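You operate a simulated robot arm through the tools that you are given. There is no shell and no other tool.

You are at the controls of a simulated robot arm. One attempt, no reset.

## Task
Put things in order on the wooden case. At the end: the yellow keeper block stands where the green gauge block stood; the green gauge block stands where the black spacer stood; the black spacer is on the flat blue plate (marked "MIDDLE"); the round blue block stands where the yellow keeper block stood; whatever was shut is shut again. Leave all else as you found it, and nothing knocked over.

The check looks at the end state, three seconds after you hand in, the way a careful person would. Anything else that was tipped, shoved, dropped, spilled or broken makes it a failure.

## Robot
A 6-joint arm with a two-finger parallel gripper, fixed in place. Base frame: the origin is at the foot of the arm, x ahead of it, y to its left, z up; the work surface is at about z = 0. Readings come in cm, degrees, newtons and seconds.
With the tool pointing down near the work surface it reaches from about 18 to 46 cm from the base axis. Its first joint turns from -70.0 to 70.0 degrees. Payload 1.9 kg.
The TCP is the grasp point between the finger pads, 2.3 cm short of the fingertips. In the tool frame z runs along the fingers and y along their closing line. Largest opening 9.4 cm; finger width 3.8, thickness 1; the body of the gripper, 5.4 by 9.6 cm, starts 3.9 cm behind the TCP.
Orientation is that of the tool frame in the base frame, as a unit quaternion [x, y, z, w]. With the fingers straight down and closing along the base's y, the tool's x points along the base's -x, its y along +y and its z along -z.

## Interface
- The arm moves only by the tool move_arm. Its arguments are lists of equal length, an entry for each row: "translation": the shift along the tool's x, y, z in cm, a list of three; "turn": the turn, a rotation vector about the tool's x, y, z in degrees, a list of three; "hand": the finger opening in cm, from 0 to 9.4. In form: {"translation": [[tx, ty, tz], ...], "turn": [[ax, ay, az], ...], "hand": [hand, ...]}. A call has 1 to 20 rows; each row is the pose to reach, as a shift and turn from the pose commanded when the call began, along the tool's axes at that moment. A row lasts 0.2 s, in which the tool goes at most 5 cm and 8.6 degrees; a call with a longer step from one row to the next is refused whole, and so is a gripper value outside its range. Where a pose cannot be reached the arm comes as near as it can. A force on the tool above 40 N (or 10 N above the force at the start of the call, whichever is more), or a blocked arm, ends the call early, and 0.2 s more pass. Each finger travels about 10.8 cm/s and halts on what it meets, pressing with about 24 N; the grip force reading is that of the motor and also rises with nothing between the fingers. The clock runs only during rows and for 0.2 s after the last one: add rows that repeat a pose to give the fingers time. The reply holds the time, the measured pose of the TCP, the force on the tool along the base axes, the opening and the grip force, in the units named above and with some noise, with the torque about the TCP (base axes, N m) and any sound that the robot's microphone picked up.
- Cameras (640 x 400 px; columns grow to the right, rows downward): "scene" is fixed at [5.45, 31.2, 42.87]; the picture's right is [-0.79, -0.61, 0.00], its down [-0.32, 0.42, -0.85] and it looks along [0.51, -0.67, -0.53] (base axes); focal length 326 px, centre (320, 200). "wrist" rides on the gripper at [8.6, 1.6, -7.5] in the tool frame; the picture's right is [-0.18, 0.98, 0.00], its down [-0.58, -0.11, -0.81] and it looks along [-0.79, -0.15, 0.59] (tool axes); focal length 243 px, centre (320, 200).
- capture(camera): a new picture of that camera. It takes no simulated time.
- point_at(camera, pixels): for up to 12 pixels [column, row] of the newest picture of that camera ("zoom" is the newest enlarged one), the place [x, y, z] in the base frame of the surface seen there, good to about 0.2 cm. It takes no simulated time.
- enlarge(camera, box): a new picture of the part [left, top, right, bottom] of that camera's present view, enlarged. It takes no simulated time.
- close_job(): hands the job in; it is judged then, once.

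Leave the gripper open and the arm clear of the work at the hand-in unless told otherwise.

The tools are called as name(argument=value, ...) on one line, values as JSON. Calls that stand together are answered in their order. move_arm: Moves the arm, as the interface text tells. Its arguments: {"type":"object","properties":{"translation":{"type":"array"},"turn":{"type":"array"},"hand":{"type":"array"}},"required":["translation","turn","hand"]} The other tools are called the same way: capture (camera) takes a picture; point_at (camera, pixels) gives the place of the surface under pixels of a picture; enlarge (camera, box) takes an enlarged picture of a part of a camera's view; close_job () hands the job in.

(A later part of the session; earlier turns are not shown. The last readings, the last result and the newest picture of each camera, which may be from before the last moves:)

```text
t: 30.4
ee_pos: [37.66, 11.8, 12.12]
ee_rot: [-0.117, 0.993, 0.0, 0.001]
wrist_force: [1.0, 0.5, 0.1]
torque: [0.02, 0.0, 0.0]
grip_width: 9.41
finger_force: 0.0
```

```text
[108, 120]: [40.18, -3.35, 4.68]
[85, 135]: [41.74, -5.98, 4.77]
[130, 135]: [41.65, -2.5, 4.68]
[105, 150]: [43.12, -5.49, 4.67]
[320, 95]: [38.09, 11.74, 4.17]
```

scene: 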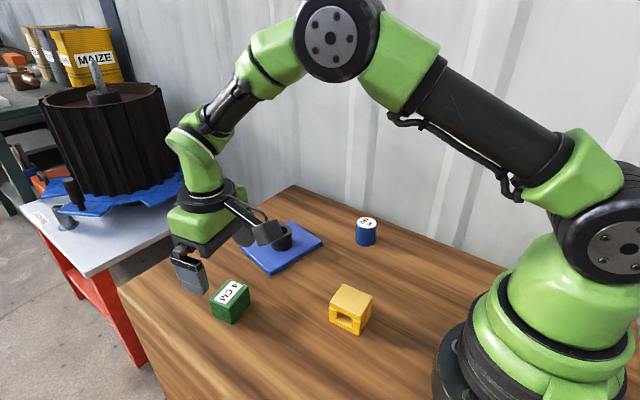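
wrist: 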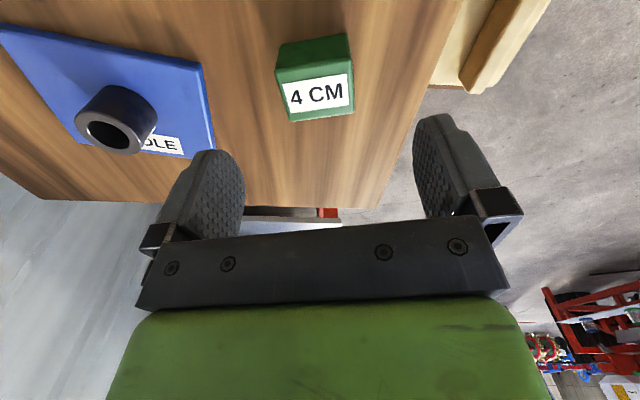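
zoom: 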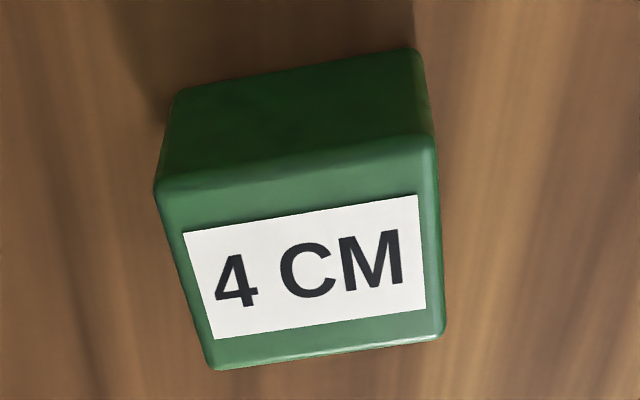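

The wrist view puts the green block at (37.92,11.52), yaw about 12.4°, against (37.89,11.81) from the scene camera. The wrist reading is what matters for the arm, so I'll nudge by (-0.12,-0.24) and turn 0.9°, then descend 9.5 cm to z≈2.65.

move_arm(translation=[[-0.12, -0.24, 1.5], [-0.12, -0.24, 3.5], [-0.12, -0.24, 5.5], [-0.12, -0.24, 7.0], [-0.12, -0.24, 8.0], [-0.12, -0.24, 8.7], [-0.12, -0.24, 9.2], [-0.12, -0.24, 9.5], [-0.12, -0.24, 9.5]], turn=[[0, 0, 0.9], [0, 0, 0.9], [0, 0, 0.9], [0, 0, 0.9], [0, 0, 0.9], [0, 0, 0.9], [0, 0, 0.9], [0, 0, 0.9], [0, 0, 0.9]], hand=[9.4, 9.4, 9.4, 9.4, 9.4, 9.4, 9.4, 9.4, 9.4])

capture(camera="wrist")

```text
t: 32.4
ee_pos: [38.2, 11.53, 2.65]
ee_rot: [-0.109, 0.994, -0.001, 0.001]
wrist_force: [-1.1, 0.0, 0.1]
torque: [-0.01, 0.0, 0.02]
grip_width: 9.41
finger_force: 0.0
```

```text
taken
```

wrist: 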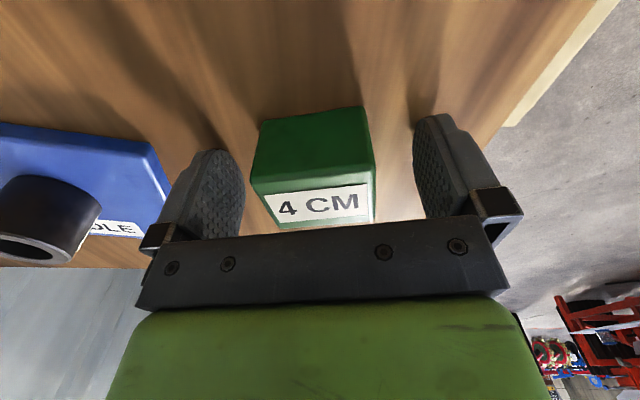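

The block sits centred between the fingers, top face about (318,200). I'll close slowly.

move_arm(translation=[[0, 0, 0], [0, 0, 0], [0, 0, 0], [0, 0, 0], [0, 0, 0], [0, 0, 0], [0, 0, 0], [0, 0, 0], [0, 0, 0], [0, 0, 0]], turn=[[0, 0, 0], [0, 0, 0], [0, 0, 0], [0, 0, 0], [0, 0, 0], [0, 0, 0], [0, 0, 0], [0, 0, 0], [0, 0, 0], [0, 0, 0]], hand=[8.0, 6.6, 5.8, 5.4, 5.1, 4.9, 4.7, 4.5, 3.5, 2.5])

capture(camera="wrist")

```text
t: 34.6
ee_pos: [38.17, 11.64, 2.75]
ee_rot: [-0.109, 0.994, -0.001, 0.001]
wrist_force: [0.8, -0.2, -0.1]
torque: [0.04, 0.02, 0.01]
grip_width: 4.96
finger_force: 24.6
```

```text
taken
```

wrist: 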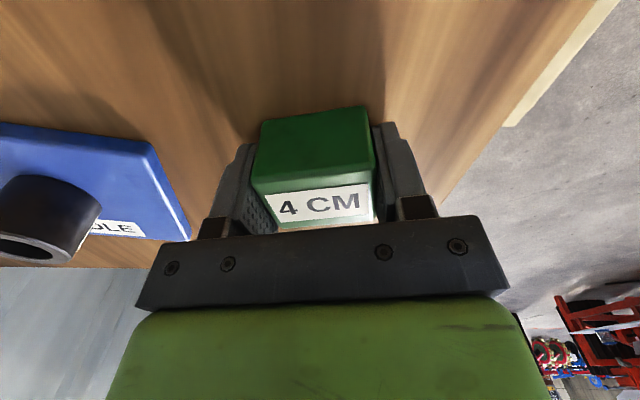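

The green block is gripped at 4.96 wide with 24.6 N. Before lifting, I'll measure its top again so I know its exact offset from the TCP.

enlarge(camera="wrist", box=[230, 100, 406, 240])

enlarge(camera="scene", box=[180, 250, 280, 335])

```text
2.86 times, centred on (318, 170) of wrist
```

zoom: 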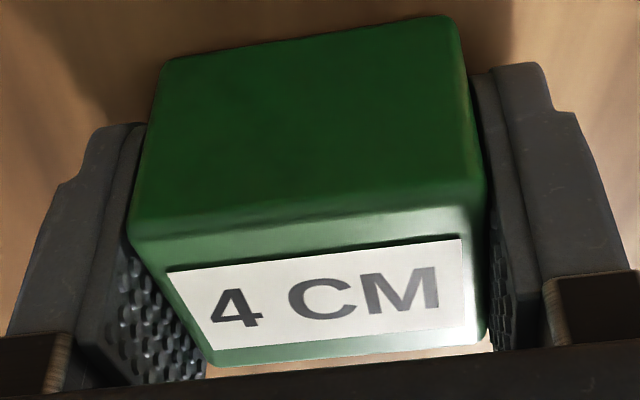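

```text
4.71 times, centred on (230, 292) of scene
```

zoom: 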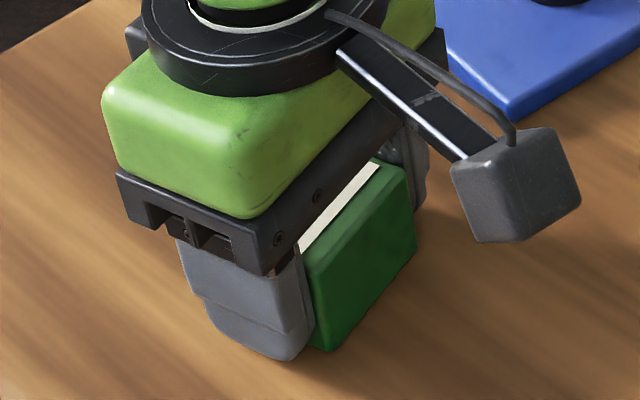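

point_at(camera="wrist", pixels=[[318, 203], [300, 206], [335, 200], [318, 190], [318, 222], [268, 193], [370, 180]])

```text
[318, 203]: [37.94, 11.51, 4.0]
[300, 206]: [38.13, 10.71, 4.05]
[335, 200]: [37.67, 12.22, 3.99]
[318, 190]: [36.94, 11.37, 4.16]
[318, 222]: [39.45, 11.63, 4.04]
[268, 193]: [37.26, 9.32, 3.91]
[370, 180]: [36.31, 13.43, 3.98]
```

The green block's centre is at about (37.93,11.52), 0.2 cm nearer the base than the TCP; I'll keep that offset for placing. Now a 1 cm test lift.

move_arm(translation=[[0, 0, -0.2], [0, 0, -0.5], [0, 0, -0.8], [0, 0, -1.0], [0, 0, -1.0]], turn=[[0, 0, 0], [0, 0, 0], [0, 0, 0], [0, 0, 0], [0, 0, 0]], hand=[0, 0, 0, 0, 0])

capture(camera="wrist")

```text
t: 35.8
ee_pos: [38.12, 11.49, 3.57]
ee_rot: [-0.109, 0.994, -0.001, 0.0]
wrist_force: [0.1, -0.3, -2.7]
torque: [0.01, 0.0, -0.01]
grip_width: 5.02
finger_force: 24.0
```

```text
taken
```

wrist: 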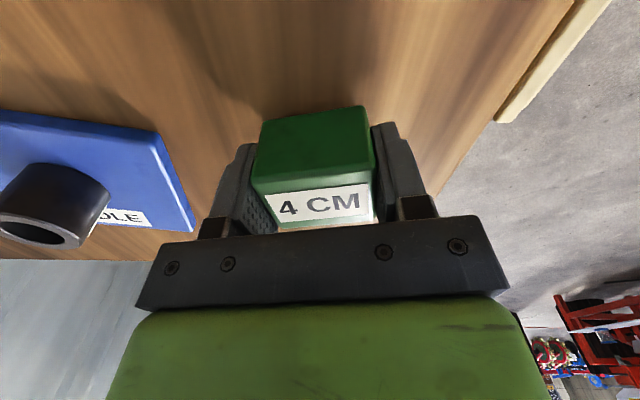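

It lifted without slipping, load about 2.7 N. I'll lift another 2.5 cm gently and check again.

move_arm(translation=[[0, 0, -0.2], [0, 0, -0.5], [0, 0, -0.9], [0, 0, -1.4], [0, 0, -1.8], [0, 0, -2.2], [0, 0, -2.4], [0, 0, -2.5]], turn=[[0, 0, 0], [0, 0, 0], [0, 0, 0], [0, 0, 0], [0, 0, 0], [0, 0, 0], [0, 0, 0], [0, 0, 0]], hand=[0, 0, 0, 0, 0, 0, 0, 0])

capture(camera="wrist")

capture(camera="scene")

```text
t: 37.6
ee_pos: [38.04, 11.59, 6.29]
ee_rot: [-0.109, 0.994, -0.001, 0.001]
wrist_force: [0.2, -0.1, -1.9]
torque: [0.01, 0.01, -0.01]
grip_width: 5.03
finger_force: 24.3
```

```text
taken
```

wrist: 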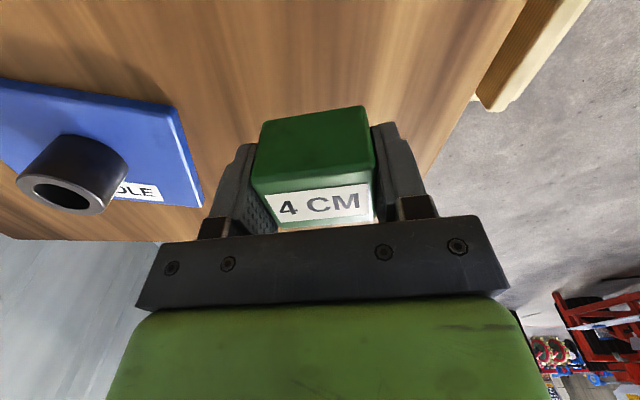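

```text
taken
```

scene: 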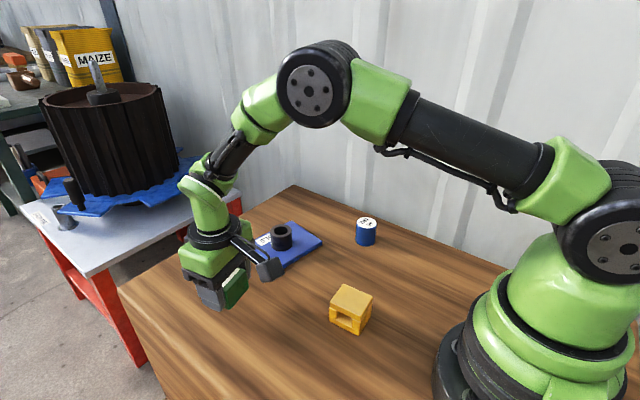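

There's still no slip. Next I'll carry it toward the spacer's old spot in two smooth legs, passing between the plate and the yellow block, with the block's bottom about 4 cm up.

move_arm(translation=[[0.34, -0.29, -0.1], [1.14, -0.97, -0.2], [2.5, -2.14, -0.4], [4.1, -3.5, -0.6], [5.7, -4.86, -0.8], [7.3, -6.22, -0.8], [8.9, -7.58, -0.8], [10.2, -8.75, -0.8], [11.0, -9.43, -0.8], [11.37, -9.72, -0.8]], turn=[[0, 0, 0], [0, 0, 0], [0, 0, 0], [0, 0, 0], [0, 0, 0], [0, 0, 0], [0, 0, 0], [0, 0, 0], [0, 0, 0], [0, 0, 0]], hand=[0, 0, 0, 0, 0, 0, 0, 0, 0, 0])

capture(camera="wrist")

capture(camera="scene")

```text
t: 39.8
ee_pos: [29.02, -0.35, 7.06]
ee_rot: [-0.108, 0.994, -0.001, 0.002]
wrist_force: [-0.2, -1.1, -2.8]
torque: [0.01, -0.01, 0.02]
grip_width: 5.01
finger_force: 23.7
```

```text
taken
```

wrist: 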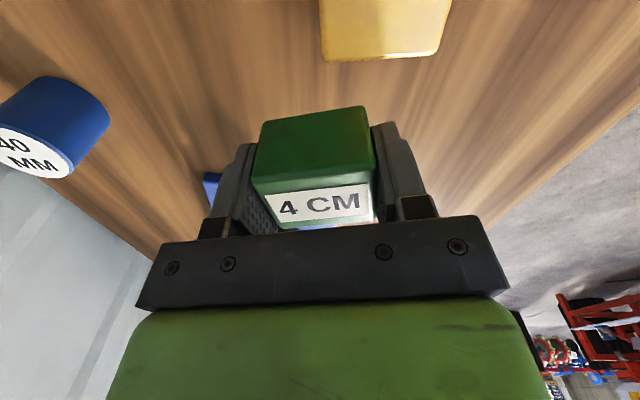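

```text
taken
```

scene: 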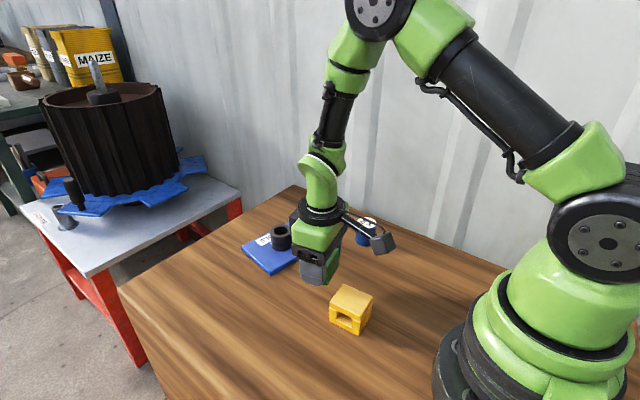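

It's firm at the midpoint. Second leg: on to above the spacer's old spot at (20.08,-12.35).

move_arm(translation=[[0.34, -0.29, 0], [1.14, -0.97, 0], [2.5, -2.14, 0], [4.1, -3.5, 0], [5.7, -4.86, 0], [7.3, -6.22, 0], [8.9, -7.58, 0], [10.2, -8.75, 0], [11.0, -9.43, 0], [11.35, -9.74, 0], [11.35, -9.74, 0]], turn=[[0, 0, 0], [0, 0, 0], [0, 0, 0], [0, 0, 0], [0, 0, 0], [0, 0, 0], [0, 0, 0], [0, 0, 0], [0, 0, 0], [0, 0, 0], [0, 0, 0]], hand=[0, 0, 0, 0, 0, 0, 0, 0, 0, 0, 0])

capture(camera="wrist")

capture(camera="scene")

```text
t: 42.2
ee_pos: [19.96, -12.36, 6.84]
ee_rot: [-0.109, 0.994, -0.001, 0.001]
wrist_force: [0.4, 0.9, -1.6]
torque: [0.01, 0.0, -0.01]
grip_width: 4.99
finger_force: 24.4
```

```text
taken
```

wrist: 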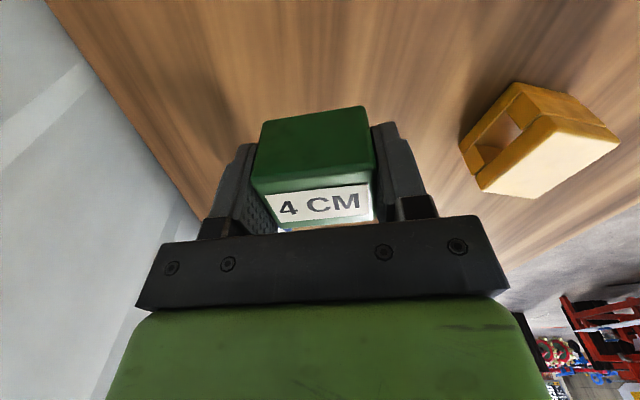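

```text
taken
```

scene: 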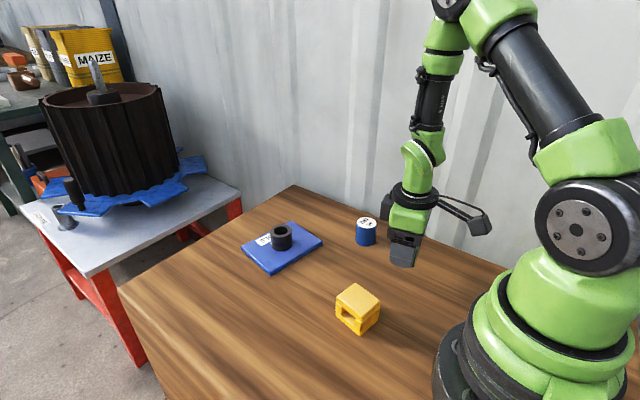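

The yellow block looks shifted and turned: it's now near (358,309), and before this leg it was at (351,309). The fingers must have brushed its corner, because my clearance on that leg was too tight. It has to move anyway, and I have its original place on record, but first I'll check that it's still upright.

enlarge(camera="scene", box=[310, 265, 410, 345])

enlarge(camera="wrist", box=[430, 60, 640, 210])

```text
5.00 times, centred on (360, 305) of scene
```

zoom: 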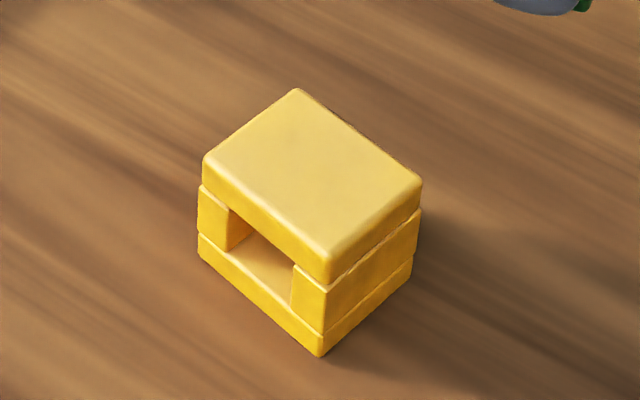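

```text
2.67 times, centred on (535, 135) of wrist
```

zoom: 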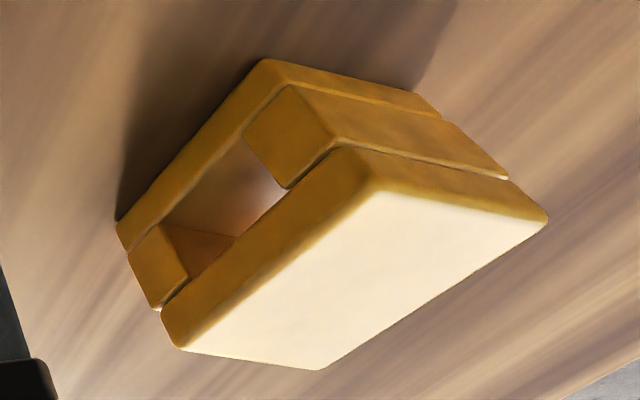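

The yellow block is upright and intact, just rotated and slid a little. Its original centre is recorded as about (22.0,1.6) in the arm frame, so I can carry on and will fly higher from now on. The green block was raised 4.3 cm in total, so I'll lower 4.0 gently and read the force.

move_arm(translation=[[0, 0, 0.4], [0, 0, 1.0], [0, 0, 1.8], [0, 0, 2.6], [0, 0, 3.2], [0, 0, 3.6], [0, 0, 3.85], [0, 0, 4.0], [0, 0, 4.0]], turn=[[0, 0, 0], [0, 0, 0], [0, 0, 0], [0, 0, 0], [0, 0, 0], [0, 0, 0], [0, 0, 0], [0, 0, 0], [0, 0, 0]], hand=[0, 0, 0, 0, 0, 0, 0, 0, 0])

enlarge(camera="scene", box=[345, 205, 435, 290])

```text
t: 44.2
ee_pos: [20.16, -12.29, 2.9]
ee_rot: [-0.109, 0.994, 0.0, 0.002]
wrist_force: [-0.3, -0.7, -2.2]
torque: [0.02, 0.05, 0.0]
grip_width: 4.96
finger_force: 23.9
```

```text
4.71 times, centred on (390, 248) of scene
```

zoom: 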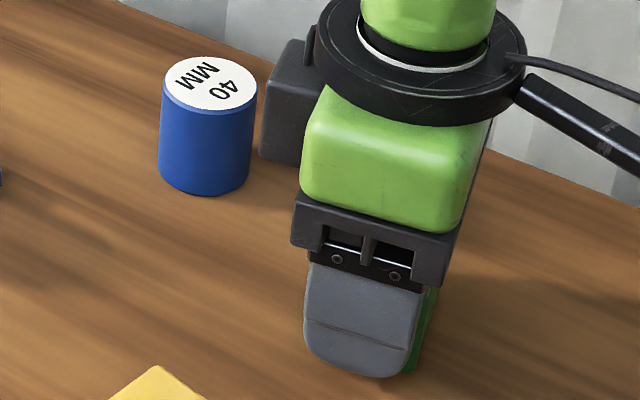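

The load is still -2.2 N, so it's hanging just above the wood. Now small steps of 0.06 cm.

move_arm(translation=[[0, 0, 0.06], [0, 0, 0.12], [0, 0, 0.18], [0, 0, 0.24], [0, 0, 0.24]], turn=[[0, 0, 0], [0, 0, 0], [0, 0, 0], [0, 0, 0], [0, 0, 0]], hand=[0, 0, 0, 0, 0])

```text
t: 45.4
ee_pos: [20.1, -12.31, 2.7]
ee_rot: [-0.11, 0.994, -0.001, 0.001]
wrist_force: [-0.4, -0.3, -2.0]
torque: [0.01, -0.01, -0.02]
grip_width: 5.01
finger_force: 24.0
```

There's no contact yet at z≈2.7. Two more small steps.

move_arm(translation=[[0, 0, 0.05], [0, 0, 0.1], [0, 0, 0.1]], turn=[[0, 0, 0], [0, 0, 0], [0, 0, 0]], hand=[0, 0, 0])

```text
t: 46.2
ee_pos: [20.2, -12.4, 2.6]
ee_rot: [-0.109, 0.994, -0.001, 0.001]
wrist_force: [-1.8, 3.9, 18.2]
torque: [0.25, 0.08, -0.02]
grip_width: 4.99
finger_force: 23.4
```

Contact at +18 N. I'll ease up 0.06 cm and open slowly to 6.6.

move_arm(translation=[[0, 0, -0.06], [0, 0, -0.06], [0, 0, -0.06], [0, 0, -0.06], [0, 0, -0.06], [0, 0, -0.06]], turn=[[0, 0, 0], [0, 0, 0], [0, 0, 0], [0, 0, 0], [0, 0, 0], [0, 0, 0]], hand=[4.9, 5.1, 5.4, 5.8, 6.2, 6.6])

capture(camera="wrist")

capture(camera="scene")

```text
t: 47.6
ee_pos: [20.06, -12.49, 2.66]
ee_rot: [-0.109, 0.994, -0.001, 0.001]
wrist_force: [0.3, 0.4, 0.1]
torque: [-0.01, -0.01, 0.01]
grip_width: 6.61
finger_force: 0.0
```

```text
taken
```

wrist: 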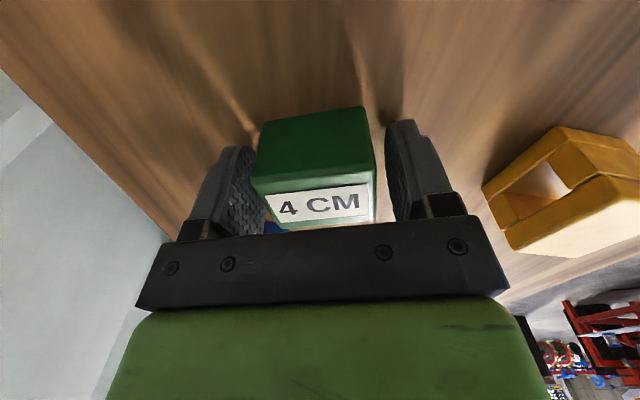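

```text
taken
```

scene: 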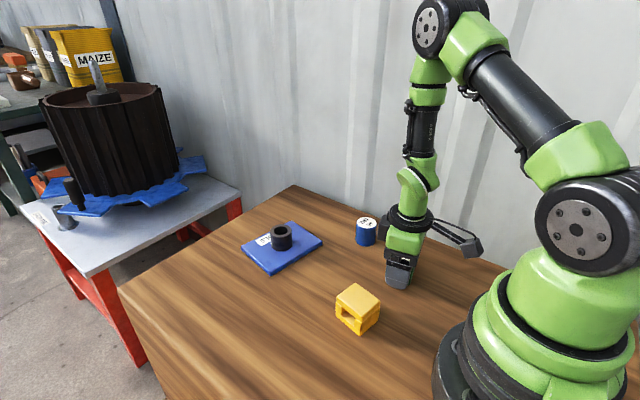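

The green block stands free at the spacer's old spot. I'll rise straight up 11 cm, well above everything, before moving sideways.

move_arm(translation=[[0, 0, -0.6], [0, 0, -2.0], [0, 0, -4.0], [0, 0, -6.0], [0, 0, -8.0], [0, 0, -10.0], [0, 0, -11.0], [0, 0, -11.0]], turn=[[0, 0, 0], [0, 0, 0], [0, 0, 0], [0, 0, 0], [0, 0, 0], [0, 0, 0], [0, 0, 0], [0, 0, 0]], hand=[6.6, 6.6, 6.6, 6.6, 7.5, 8.5, 9.4, 9.4])

capture(camera="wrist")

enlarge(camera="scene", box=[315, 205, 435, 340])

```text
t: 49.4
ee_pos: [20.08, -12.35, 13.71]
ee_rot: [-0.11, 0.994, -0.001, 0.001]
wrist_force: [-0.2, -0.1, 0.3]
torque: [0.01, -0.03, -0.01]
grip_width: 9.4
finger_force: 0.1
```

```text
taken
```

wrist: 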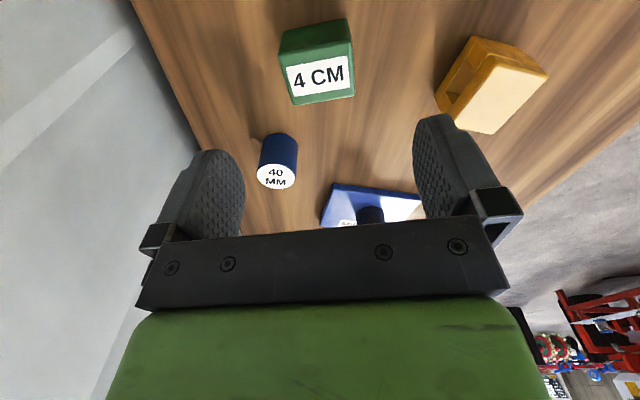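

```text
2.96 times, centred on (375, 272) of scene
```

zoom: 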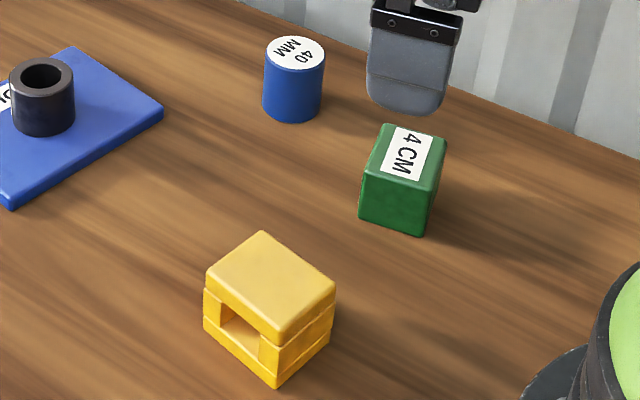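

Green is standing well. I'll check its position from both cameras and take the yellow block's current corners from a tight scene enlargement.

point_at(camera="wrist", pixels=[[318, 75], [318, 53], [318, 100], [285, 80], [351, 70]])

point_at(camera="zoom", pixels=[[405, 155], [388, 128], [440, 140], [423, 182], [368, 165]])

enlarge(camera="scene", box=[318, 270, 398, 340])

```text
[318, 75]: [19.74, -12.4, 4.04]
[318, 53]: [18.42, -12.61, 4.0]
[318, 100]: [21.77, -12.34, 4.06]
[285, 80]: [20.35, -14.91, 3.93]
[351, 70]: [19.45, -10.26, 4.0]
```

```text
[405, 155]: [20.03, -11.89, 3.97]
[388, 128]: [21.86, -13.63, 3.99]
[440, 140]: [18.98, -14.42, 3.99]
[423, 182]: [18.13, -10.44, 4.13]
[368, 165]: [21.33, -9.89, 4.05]
```

```text
5.71 times, centred on (358, 305) of scene
```

zoom: 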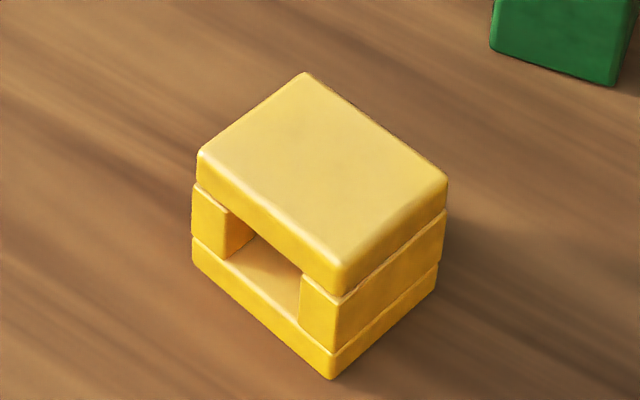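

The green block measures (20.08,-12.1) in the scene frame; the spacer was at (20.0,-12.07) there, so that placement is right. Now the yellow top corners.

point_at(camera="zoom", pixels=[[303, 78], [442, 180], [342, 256], [204, 155], [320, 165], [230, 240], [395, 270]])

enlarge(camera="wrist", box=[420, 20, 580, 140])

```text
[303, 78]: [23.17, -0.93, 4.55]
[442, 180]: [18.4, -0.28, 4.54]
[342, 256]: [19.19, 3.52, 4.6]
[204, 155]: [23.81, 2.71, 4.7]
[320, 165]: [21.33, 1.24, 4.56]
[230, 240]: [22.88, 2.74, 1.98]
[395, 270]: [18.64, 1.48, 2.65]
```

```text
3.33 times, centred on (500, 80) of wrist
```

zoom: 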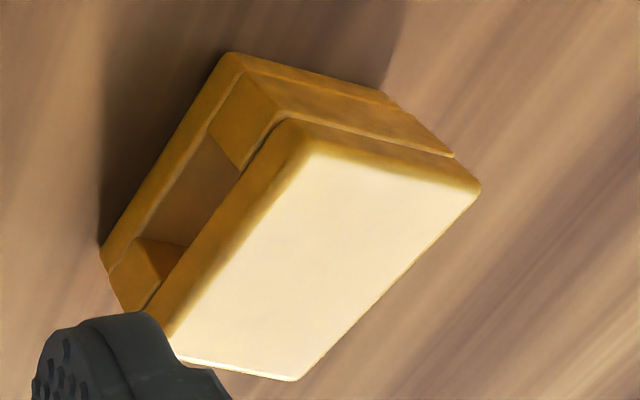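

The yellow block is now near (21.14,1.26) in scene coordinates, yaw about -9°. I'll cross-check with the wrist view corners.

point_at(camera="zoom", pixels=[[300, 130], [472, 190], [296, 372], [172, 345], [320, 260], [410, 260], [240, 230]])

```text
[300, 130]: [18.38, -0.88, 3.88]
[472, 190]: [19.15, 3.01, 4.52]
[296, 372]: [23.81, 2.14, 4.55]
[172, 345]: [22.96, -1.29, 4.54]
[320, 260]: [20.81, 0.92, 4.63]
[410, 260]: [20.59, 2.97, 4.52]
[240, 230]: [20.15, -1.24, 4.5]
```

Averaging in the arm frame gives a yellow centre of about (21.08,0.85), yaw about -10°. At the current safe height I'll move above it and turn +22° about the tool axis to line up with its short side.

move_arm(translation=[[-0.4, 1.3, 0], [-1.1, 3.6, 0], [-1.8, 6.0, 0], [-2.5, 8.3, 0], [-3.2, 10.6, 0], [-3.65, 12.1, 0], [-3.84, 12.7, 0], [-3.84, 12.7, 0]], turn=[[0, 0, 2], [0, 0, 6], [0, 0, 10], [0, 0, 14], [0, 0, 18], [0, 0, 21], [0, 0, 22], [0, 0, 22]], hand=[9.4, 9.4, 9.4, 9.4, 9.4, 9.4, 9.4, 9.4])

capture(camera="wrist")

capture(camera="scene")

```text
t: 51.2
ee_pos: [21.09, 0.79, 13.66]
ee_rot: [0.083, 0.997, -0.002, 0.002]
wrist_force: [0.0, -0.8, -0.2]
torque: [-0.02, -0.02, -0.04]
grip_width: 9.38
finger_force: 0.0
```

```text
taken
```

wrist: 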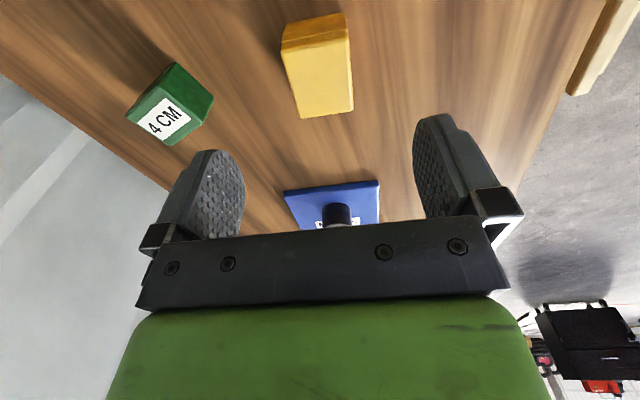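

```text
taken
```

scene: 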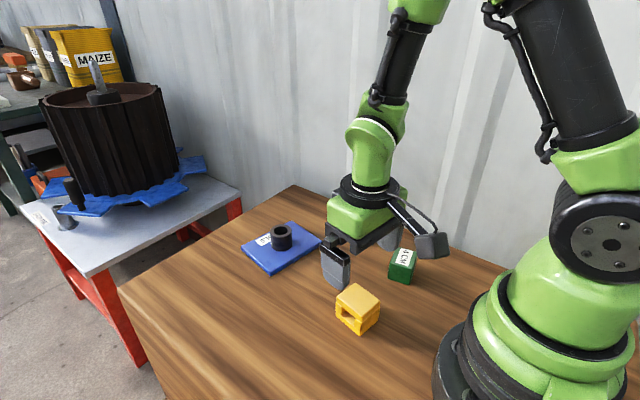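

enlarge(camera="wrist", box=[250, 5, 390, 125])

```text
3.33 times, centred on (320, 65) of wrist
```

zoom: 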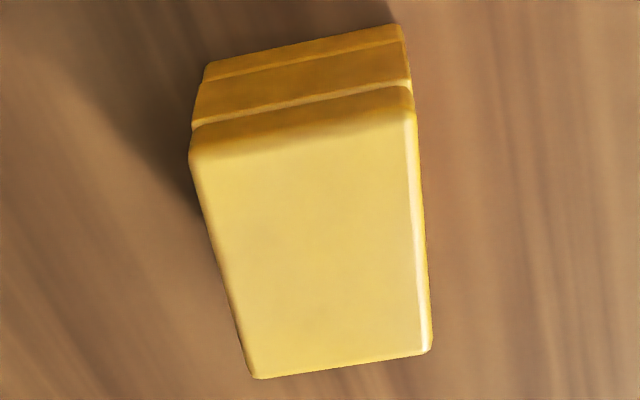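

The wrist view shows the yellow block nearly aligned. I'll take its top corners here for a final alignment.

point_at(camera="zoom", pixels=[[196, 160], [408, 118], [426, 345], [256, 372], [315, 250], [220, 260], [416, 230], [300, 145], [340, 360]])

```text
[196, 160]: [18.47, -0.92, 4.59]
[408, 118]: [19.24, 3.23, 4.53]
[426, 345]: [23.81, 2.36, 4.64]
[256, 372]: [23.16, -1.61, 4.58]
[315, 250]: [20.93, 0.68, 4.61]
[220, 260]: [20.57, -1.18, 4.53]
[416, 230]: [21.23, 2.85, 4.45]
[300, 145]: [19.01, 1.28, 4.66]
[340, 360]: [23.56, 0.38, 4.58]
```

The centre is (21.15,0.80), yaw -9.9°. The tool is at (21.09,0.79), yaw -9.5°, so it's aligned. I'll descend 11 cm, slowing near the bottom.

move_arm(translation=[[-0.05, 0, 1.5], [-0.05, 0, 3.5], [-0.05, 0, 5.5], [-0.05, 0, 7.2], [-0.05, 0, 8.6], [-0.05, 0, 9.6], [-0.05, 0, 10.3], [-0.05, 0, 10.8], [-0.05, 0, 11.0], [-0.05, 0, 11.0]], turn=[[0, 0, 0.3], [0, 0, 0.3], [0, 0, 0.3], [0, 0, 0.3], [0, 0, 0.3], [0, 0, 0.3], [0, 0, 0.3], [0, 0, 0.3], [0, 0, 0.3], [0, 0, 0.3]], hand=[9.4, 9.4, 9.4, 9.4, 9.4, 9.4, 9.4, 9.4, 9.4, 9.4])

capture(camera="wrist")

enlarge(camera="scene", box=[300, 220, 460, 340])

```text
t: 53.4
ee_pos: [21.13, 0.89, 2.58]
ee_rot: [0.085, 0.996, -0.001, 0.002]
wrist_force: [0.4, -0.5, 0.3]
torque: [0.01, 0.0, 0.02]
grip_width: 9.41
finger_force: 0.1
```

```text
taken
```

wrist: 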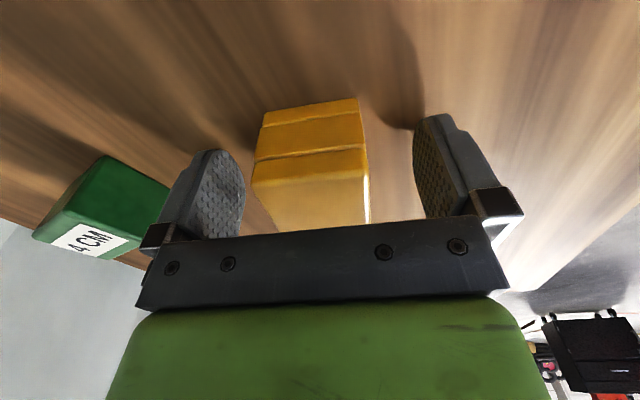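

```text
3.33 times, centred on (380, 280) of scene
```

zoom: 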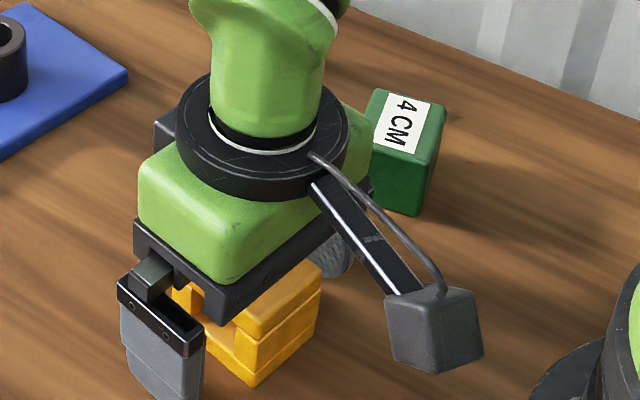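

The fingers straddle the yellow block evenly and are well clear of green. I'll close slowly.

move_arm(translation=[[0, 0, 0], [0, 0, 0], [0, 0, 0], [0, 0, 0], [0, 0, 0], [0, 0, 0], [0, 0, 0], [0, 0, 0], [0, 0, 0], [0, 0, 0], [0, 0, 0]], turn=[[0, 0, 0], [0, 0, 0], [0, 0, 0], [0, 0, 0], [0, 0, 0], [0, 0, 0], [0, 0, 0], [0, 0, 0], [0, 0, 0], [0, 0, 0], [0, 0, 0]], hand=[8.0, 6.6, 5.6, 5.0, 4.7, 4.5, 4.3, 4.1, 3.9, 3.0, 2.0])

capture(camera="wrist")

```text
t: 55.8
ee_pos: [21.17, 0.83, 2.68]
ee_rot: [0.085, 0.996, 0.0, 0.002]
wrist_force: [0.9, 0.2, 1.7]
torque: [0.11, -0.01, -0.02]
grip_width: 4.41
finger_force: 23.9
```

```text
taken
```

wrist: 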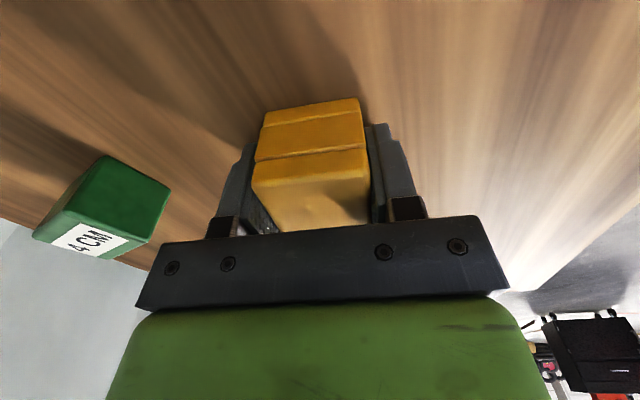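

Gripped at 4.41 wide with 24 N. Now a 1 cm test lift.

move_arm(translation=[[0, 0, -0.2], [0, 0, -0.5], [0, 0, -0.8], [0, 0, -1.0], [0, 0, -1.0]], turn=[[0, 0, 0], [0, 0, 0], [0, 0, 0], [0, 0, 0], [0, 0, 0]], hand=[0, 0, 0, 0, 0])

capture(camera="wrist")

enlarge(camera="scene", box=[300, 220, 460, 340])

```text
t: 57.0
ee_pos: [21.22, 0.78, 3.74]
ee_rot: [0.085, 0.996, -0.001, 0.002]
wrist_force: [-0.9, 0.3, -3.3]
torque: [-0.02, 0.03, -0.01]
grip_width: 4.41
finger_force: 23.6
```

```text
taken
```

wrist: 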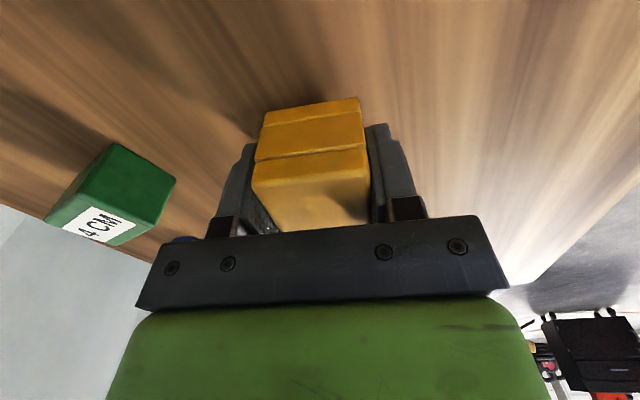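

```text
3.33 times, centred on (380, 280) of scene
```

zoom: 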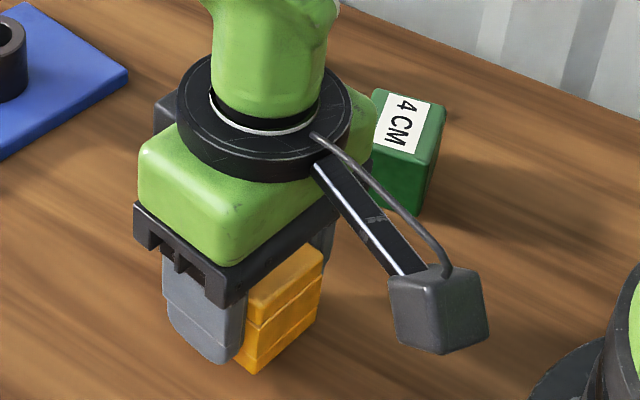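

No slip. I'll lift another 3 cm gently and check again.

move_arm(translation=[[0, 0, -0.2], [0, 0, -0.5], [0, 0, -0.9], [0, 0, -1.4], [0, 0, -1.9], [0, 0, -2.4], [0, 0, -2.8], [0, 0, -3.0], [0, 0, -3.0]], turn=[[0, 0, 0], [0, 0, 0], [0, 0, 0], [0, 0, 0], [0, 0, 0], [0, 0, 0], [0, 0, 0], [0, 0, 0], [0, 0, 0]], hand=[0, 0, 0, 0, 0, 0, 0, 0, 0])

capture(camera="wrist")

capture(camera="scene")

```text
t: 59.0
ee_pos: [21.08, 0.89, 6.81]
ee_rot: [0.086, 0.996, 0.0, 0.002]
wrist_force: [-0.2, 0.6, -3.5]
torque: [0.01, 0.0, 0.01]
grip_width: 4.4
finger_force: 23.8
```

```text
taken
```

wrist: 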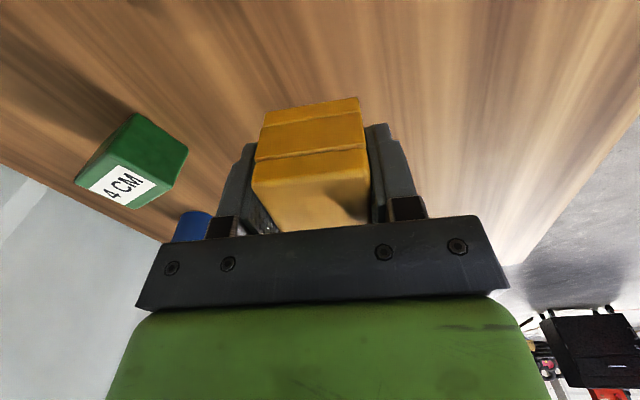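

```text
taken
```

scene: 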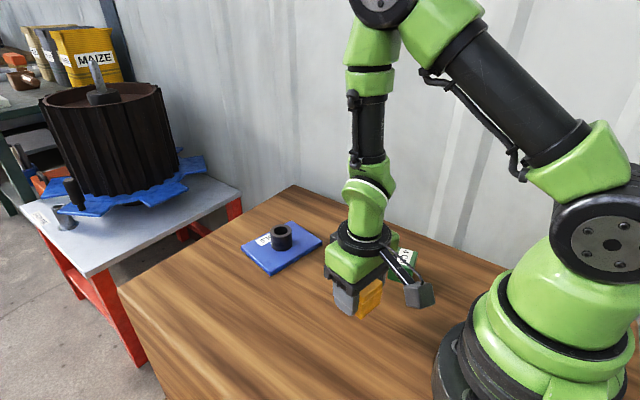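

Firm. Leg 1 toward the green block's old spot, half the distance, while turning back 7.6° toward the block's original heading. Nothing lies on this path; the plate's nearest corner is over 7 cm to the side.

move_arm(translation=[[-0.25, 0.2, 0], [-0.75, 0.68, 0], [-1.6, 1.48, -0.1], [-2.65, 2.42, -0.2], [-3.7, 3.36, -0.3], [-4.75, 4.3, -0.3], [-5.75, 5.25, -0.3], [-6.6, 6.05, -0.3], [-7.15, 6.52, -0.3], [-7.36, 6.72, -0.3]], turn=[[0, 0, -0.3], [0, 0, -0.8], [0, 0, -1.6], [0, 0, -2.6], [0, 0, -3.7], [0, 0, -4.8], [0, 0, -5.8], [0, 0, -6.7], [0, 0, -7.3], [0, 0, -7.6]], hand=[0, 0, 0, 0, 0, 0, 0, 0, 0, 0])

capture(camera="wrist")

capture(camera="scene")

```text
t: 61.2
ee_pos: [29.41, 6.28, 6.85]
ee_rot: [0.019, 1.0, -0.001, 0.001]
wrist_force: [0.3, 0.0, -2.6]
torque: [-0.01, -0.01, 0.02]
grip_width: 4.4
finger_force: 24.1
```

```text
taken
```

wrist: 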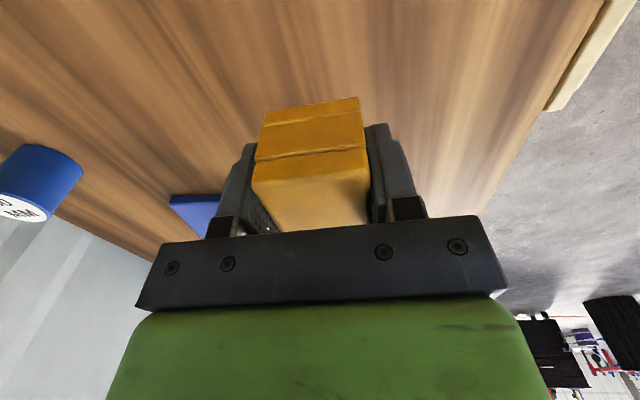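

```text
taken
```

scene: 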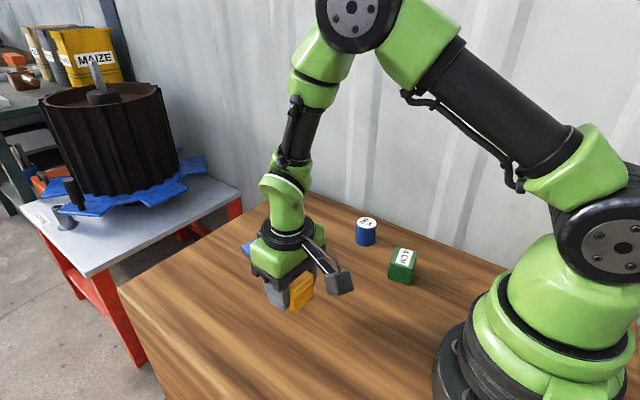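

Halfway with a firm grip. Leg 2: to (37.93,11.57) with another 7.6° turn.

move_arm(translation=[[-0.25, 0.17, 0], [-0.85, 0.58, 0], [-1.8, 1.23, 0], [-3.0, 2.05, 0], [-4.2, 2.87, 0], [-5.4, 3.7, 0], [-6.5, 4.45, 0], [-7.4, 5.06, 0], [-8.0, 5.47, 0], [-8.24, 5.64, 0], [-8.24, 5.64, 0]], turn=[[0, 0, -0.3], [0, 0, -0.8], [0, 0, -1.6], [0, 0, -2.6], [0, 0, -3.7], [0, 0, -4.8], [0, 0, -5.8], [0, 0, -6.7], [0, 0, -7.3], [0, 0, -7.6], [0, 0, -7.6]], hand=[0, 0, 0, 0, 0, 0, 0, 0, 0, 0, 0])

capture(camera="wrist")

capture(camera="scene")

```text
t: 63.6
ee_pos: [38.06, 11.58, 6.94]
ee_rot: [-0.047, 0.999, -0.001, 0.001]
wrist_force: [0.5, 0.2, -3.3]
torque: [0.0, -0.01, -0.01]
grip_width: 4.4
finger_force: 23.9
```

```text
taken
```

wrist: 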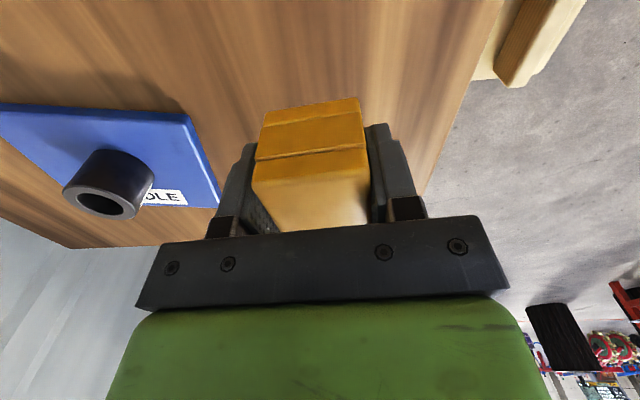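

```text
taken
```

scene: 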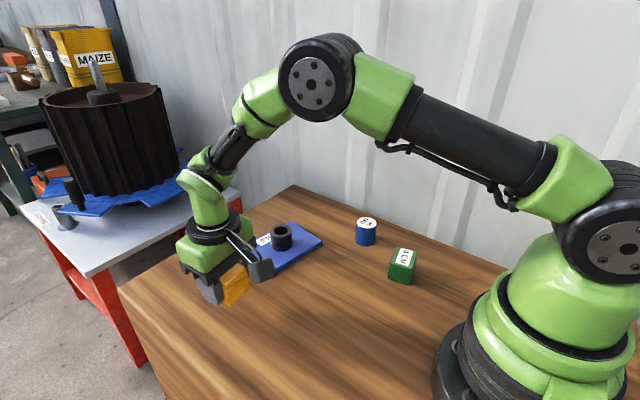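

At (38.0,11.58). I'll check the block's near top edge relative to the TCP before lowering.

point_at(camera="wrist", pixels=[[310, 182], [310, 165], [258, 190], [365, 178], [320, 215]])

```text
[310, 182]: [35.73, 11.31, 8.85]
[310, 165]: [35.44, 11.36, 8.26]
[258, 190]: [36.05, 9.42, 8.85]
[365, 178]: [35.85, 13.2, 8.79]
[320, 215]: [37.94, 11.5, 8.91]
```

The yellow block's centre works out at about (37.9,11.5), on target. It was raised 4.3 cm in total, so I'll lower 4.05 gently.

move_arm(translation=[[0, 0, 0.4], [0, 0, 1.0], [0, 0, 1.8], [0, 0, 2.6], [0, 0, 3.2], [0, 0, 3.6], [0, 0, 3.9], [0, 0, 4.05], [0, 0, 4.05]], turn=[[0, 0, 0], [0, 0, 0], [0, 0, 0], [0, 0, 0], [0, 0, 0], [0, 0, 0], [0, 0, 0], [0, 0, 0], [0, 0, 0]], hand=[0, 0, 0, 0, 0, 0, 0, 0, 0])

```text
t: 65.6
ee_pos: [38.06, 11.53, 3.01]
ee_rot: [-0.047, 0.999, -0.001, 0.002]
wrist_force: [-0.2, 0.8, -2.7]
torque: [-0.02, -0.02, -0.01]
grip_width: 4.38
finger_force: 24.3
```

The load still reads -2.7 N, so it's still hanging. Small steps down.

move_arm(translation=[[0, 0, 0.06], [0, 0, 0.12], [0, 0, 0.18], [0, 0, 0.24], [0, 0, 0.24]], turn=[[0, 0, 0], [0, 0, 0], [0, 0, 0], [0, 0, 0], [0, 0, 0]], hand=[0, 0, 0, 0, 0])

```text
t: 66.8
ee_pos: [38.13, 11.54, 2.76]
ee_rot: [-0.047, 0.999, -0.001, 0.001]
wrist_force: [-1.5, 0.5, -1.0]
torque: [0.0, -0.02, 0.02]
grip_width: 4.37
finger_force: 23.6
```

The load is easing (-1.0 N). One or two more small steps.

move_arm(translation=[[0, 0, 0.05], [0, 0, 0.05]], turn=[[0, 0, 0], [0, 0, 0]], hand=[0, 0])

```text
t: 67.4
ee_pos: [38.0, 11.52, 2.66]
ee_rot: [-0.047, 0.999, 0.0, 0.002]
wrist_force: [-1.9, -0.6, 8.6]
torque: [0.23, 0.25, 0.04]
grip_width: 4.41
finger_force: 24.1
```

Contact at +8.6 N. I'll ease up 0.03 cm and open slowly to 6.2.

move_arm(translation=[[0, 0, -0.03], [0, 0, -0.03], [0, 0, -0.03], [0, 0, -0.03], [0, 0, -0.03], [0, 0, -0.03]], turn=[[0, 0, 0], [0, 0, 0], [0, 0, 0], [0, 0, 0], [0, 0, 0], [0, 0, 0]], hand=[4.35, 4.5, 4.8, 5.2, 5.7, 6.2])

capture(camera="wrist")

capture(camera="scene")

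```text
t: 68.8
ee_pos: [38.06, 11.52, 2.66]
ee_rot: [-0.047, 0.999, 0.0, 0.002]
wrist_force: [-0.4, -0.4, 0.3]
torque: [-0.01, 0.03, 0.05]
grip_width: 6.21
finger_force: 0.1
```

```text
taken
```

wrist: 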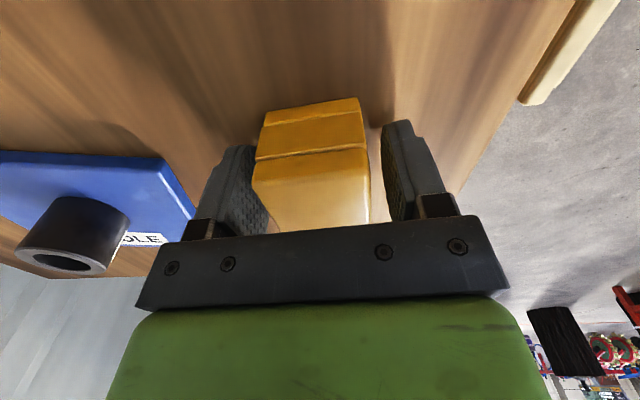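

```text
taken
```

scene: 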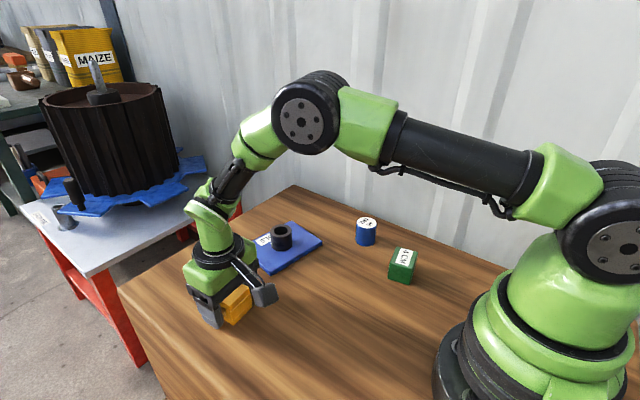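

The yellow block stands free at the green block's old spot. I'll rise straight up 11.3 cm and verify.

move_arm(translation=[[0, 0, -0.6], [0, 0, -2.0], [0, 0, -4.0], [0, 0, -6.0], [0, 0, -8.0], [0, 0, -10.0], [0, 0, -11.3], [0, 0, -11.3]], turn=[[0, 0, 0], [0, 0, 0], [0, 0, 0], [0, 0, 0], [0, 0, 0], [0, 0, 0], [0, 0, 0], [0, 0, 0]], hand=[6.2, 6.2, 6.2, 6.2, 7.5, 8.5, 9.4, 9.4])

enlarge(camera="scene", box=[195, 255, 285, 335])

capture(camera="wrist")

```text
t: 70.6
ee_pos: [38.16, 11.7, 13.89]
ee_rot: [-0.046, 0.999, -0.001, 0.002]
wrist_force: [-0.4, 0.6, -0.1]
torque: [-0.02, -0.03, 0.03]
grip_width: 9.41
finger_force: 0.0
```

```text
5.00 times, centred on (240, 295) of scene
```

zoom: 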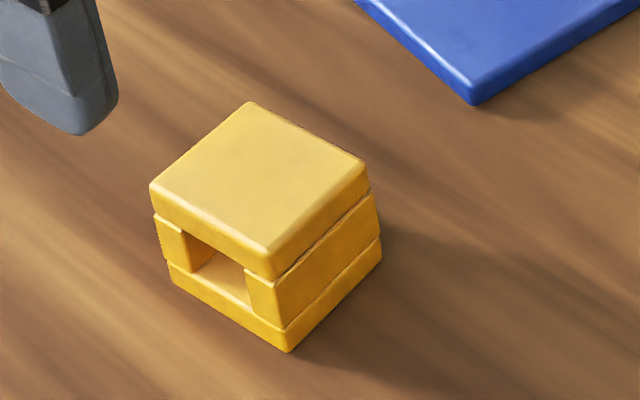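

```text
taken
```

wrist: 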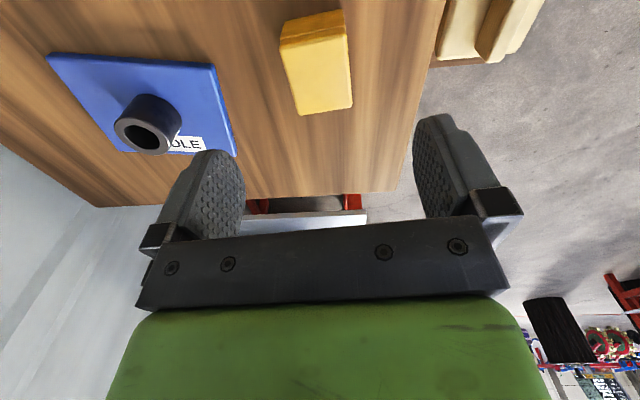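

The yellow block looks upright. I'll confirm its centre in scene coordinates; the green block was at (37.89,11.81) there.

point_at(camera="zoom", pixels=[[250, 106], [364, 166], [270, 248], [154, 187], [258, 175]])

point_at(camera="scene", pixels=[[282, 230], [366, 222]])

```text
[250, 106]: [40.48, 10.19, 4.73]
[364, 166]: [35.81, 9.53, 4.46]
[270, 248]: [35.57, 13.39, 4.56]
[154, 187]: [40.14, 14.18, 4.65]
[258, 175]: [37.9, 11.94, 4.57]
```

```text
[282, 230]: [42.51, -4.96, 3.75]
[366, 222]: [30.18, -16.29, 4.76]
```

Yellow's centre is (38.0,11.82), on target. The round blue block is next, and it stands near the wall, so I'll check how much room there is behind it.

capture(camera="scene")

point_at(camera="scene", pixels=[[400, 222], [400, 230], [400, 215], [400, 200], [430, 200], [430, 150], [350, 195], [350, 207], [350, 180]])

```text
taken
```

scene: 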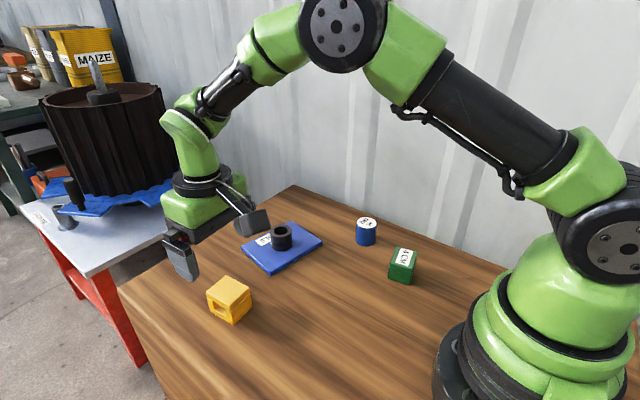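

```text
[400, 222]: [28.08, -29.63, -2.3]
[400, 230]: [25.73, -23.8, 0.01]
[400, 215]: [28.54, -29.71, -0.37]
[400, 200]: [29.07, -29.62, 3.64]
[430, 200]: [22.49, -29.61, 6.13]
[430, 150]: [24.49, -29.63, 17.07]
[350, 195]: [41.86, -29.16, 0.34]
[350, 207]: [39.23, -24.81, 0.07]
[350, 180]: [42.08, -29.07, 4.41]
```

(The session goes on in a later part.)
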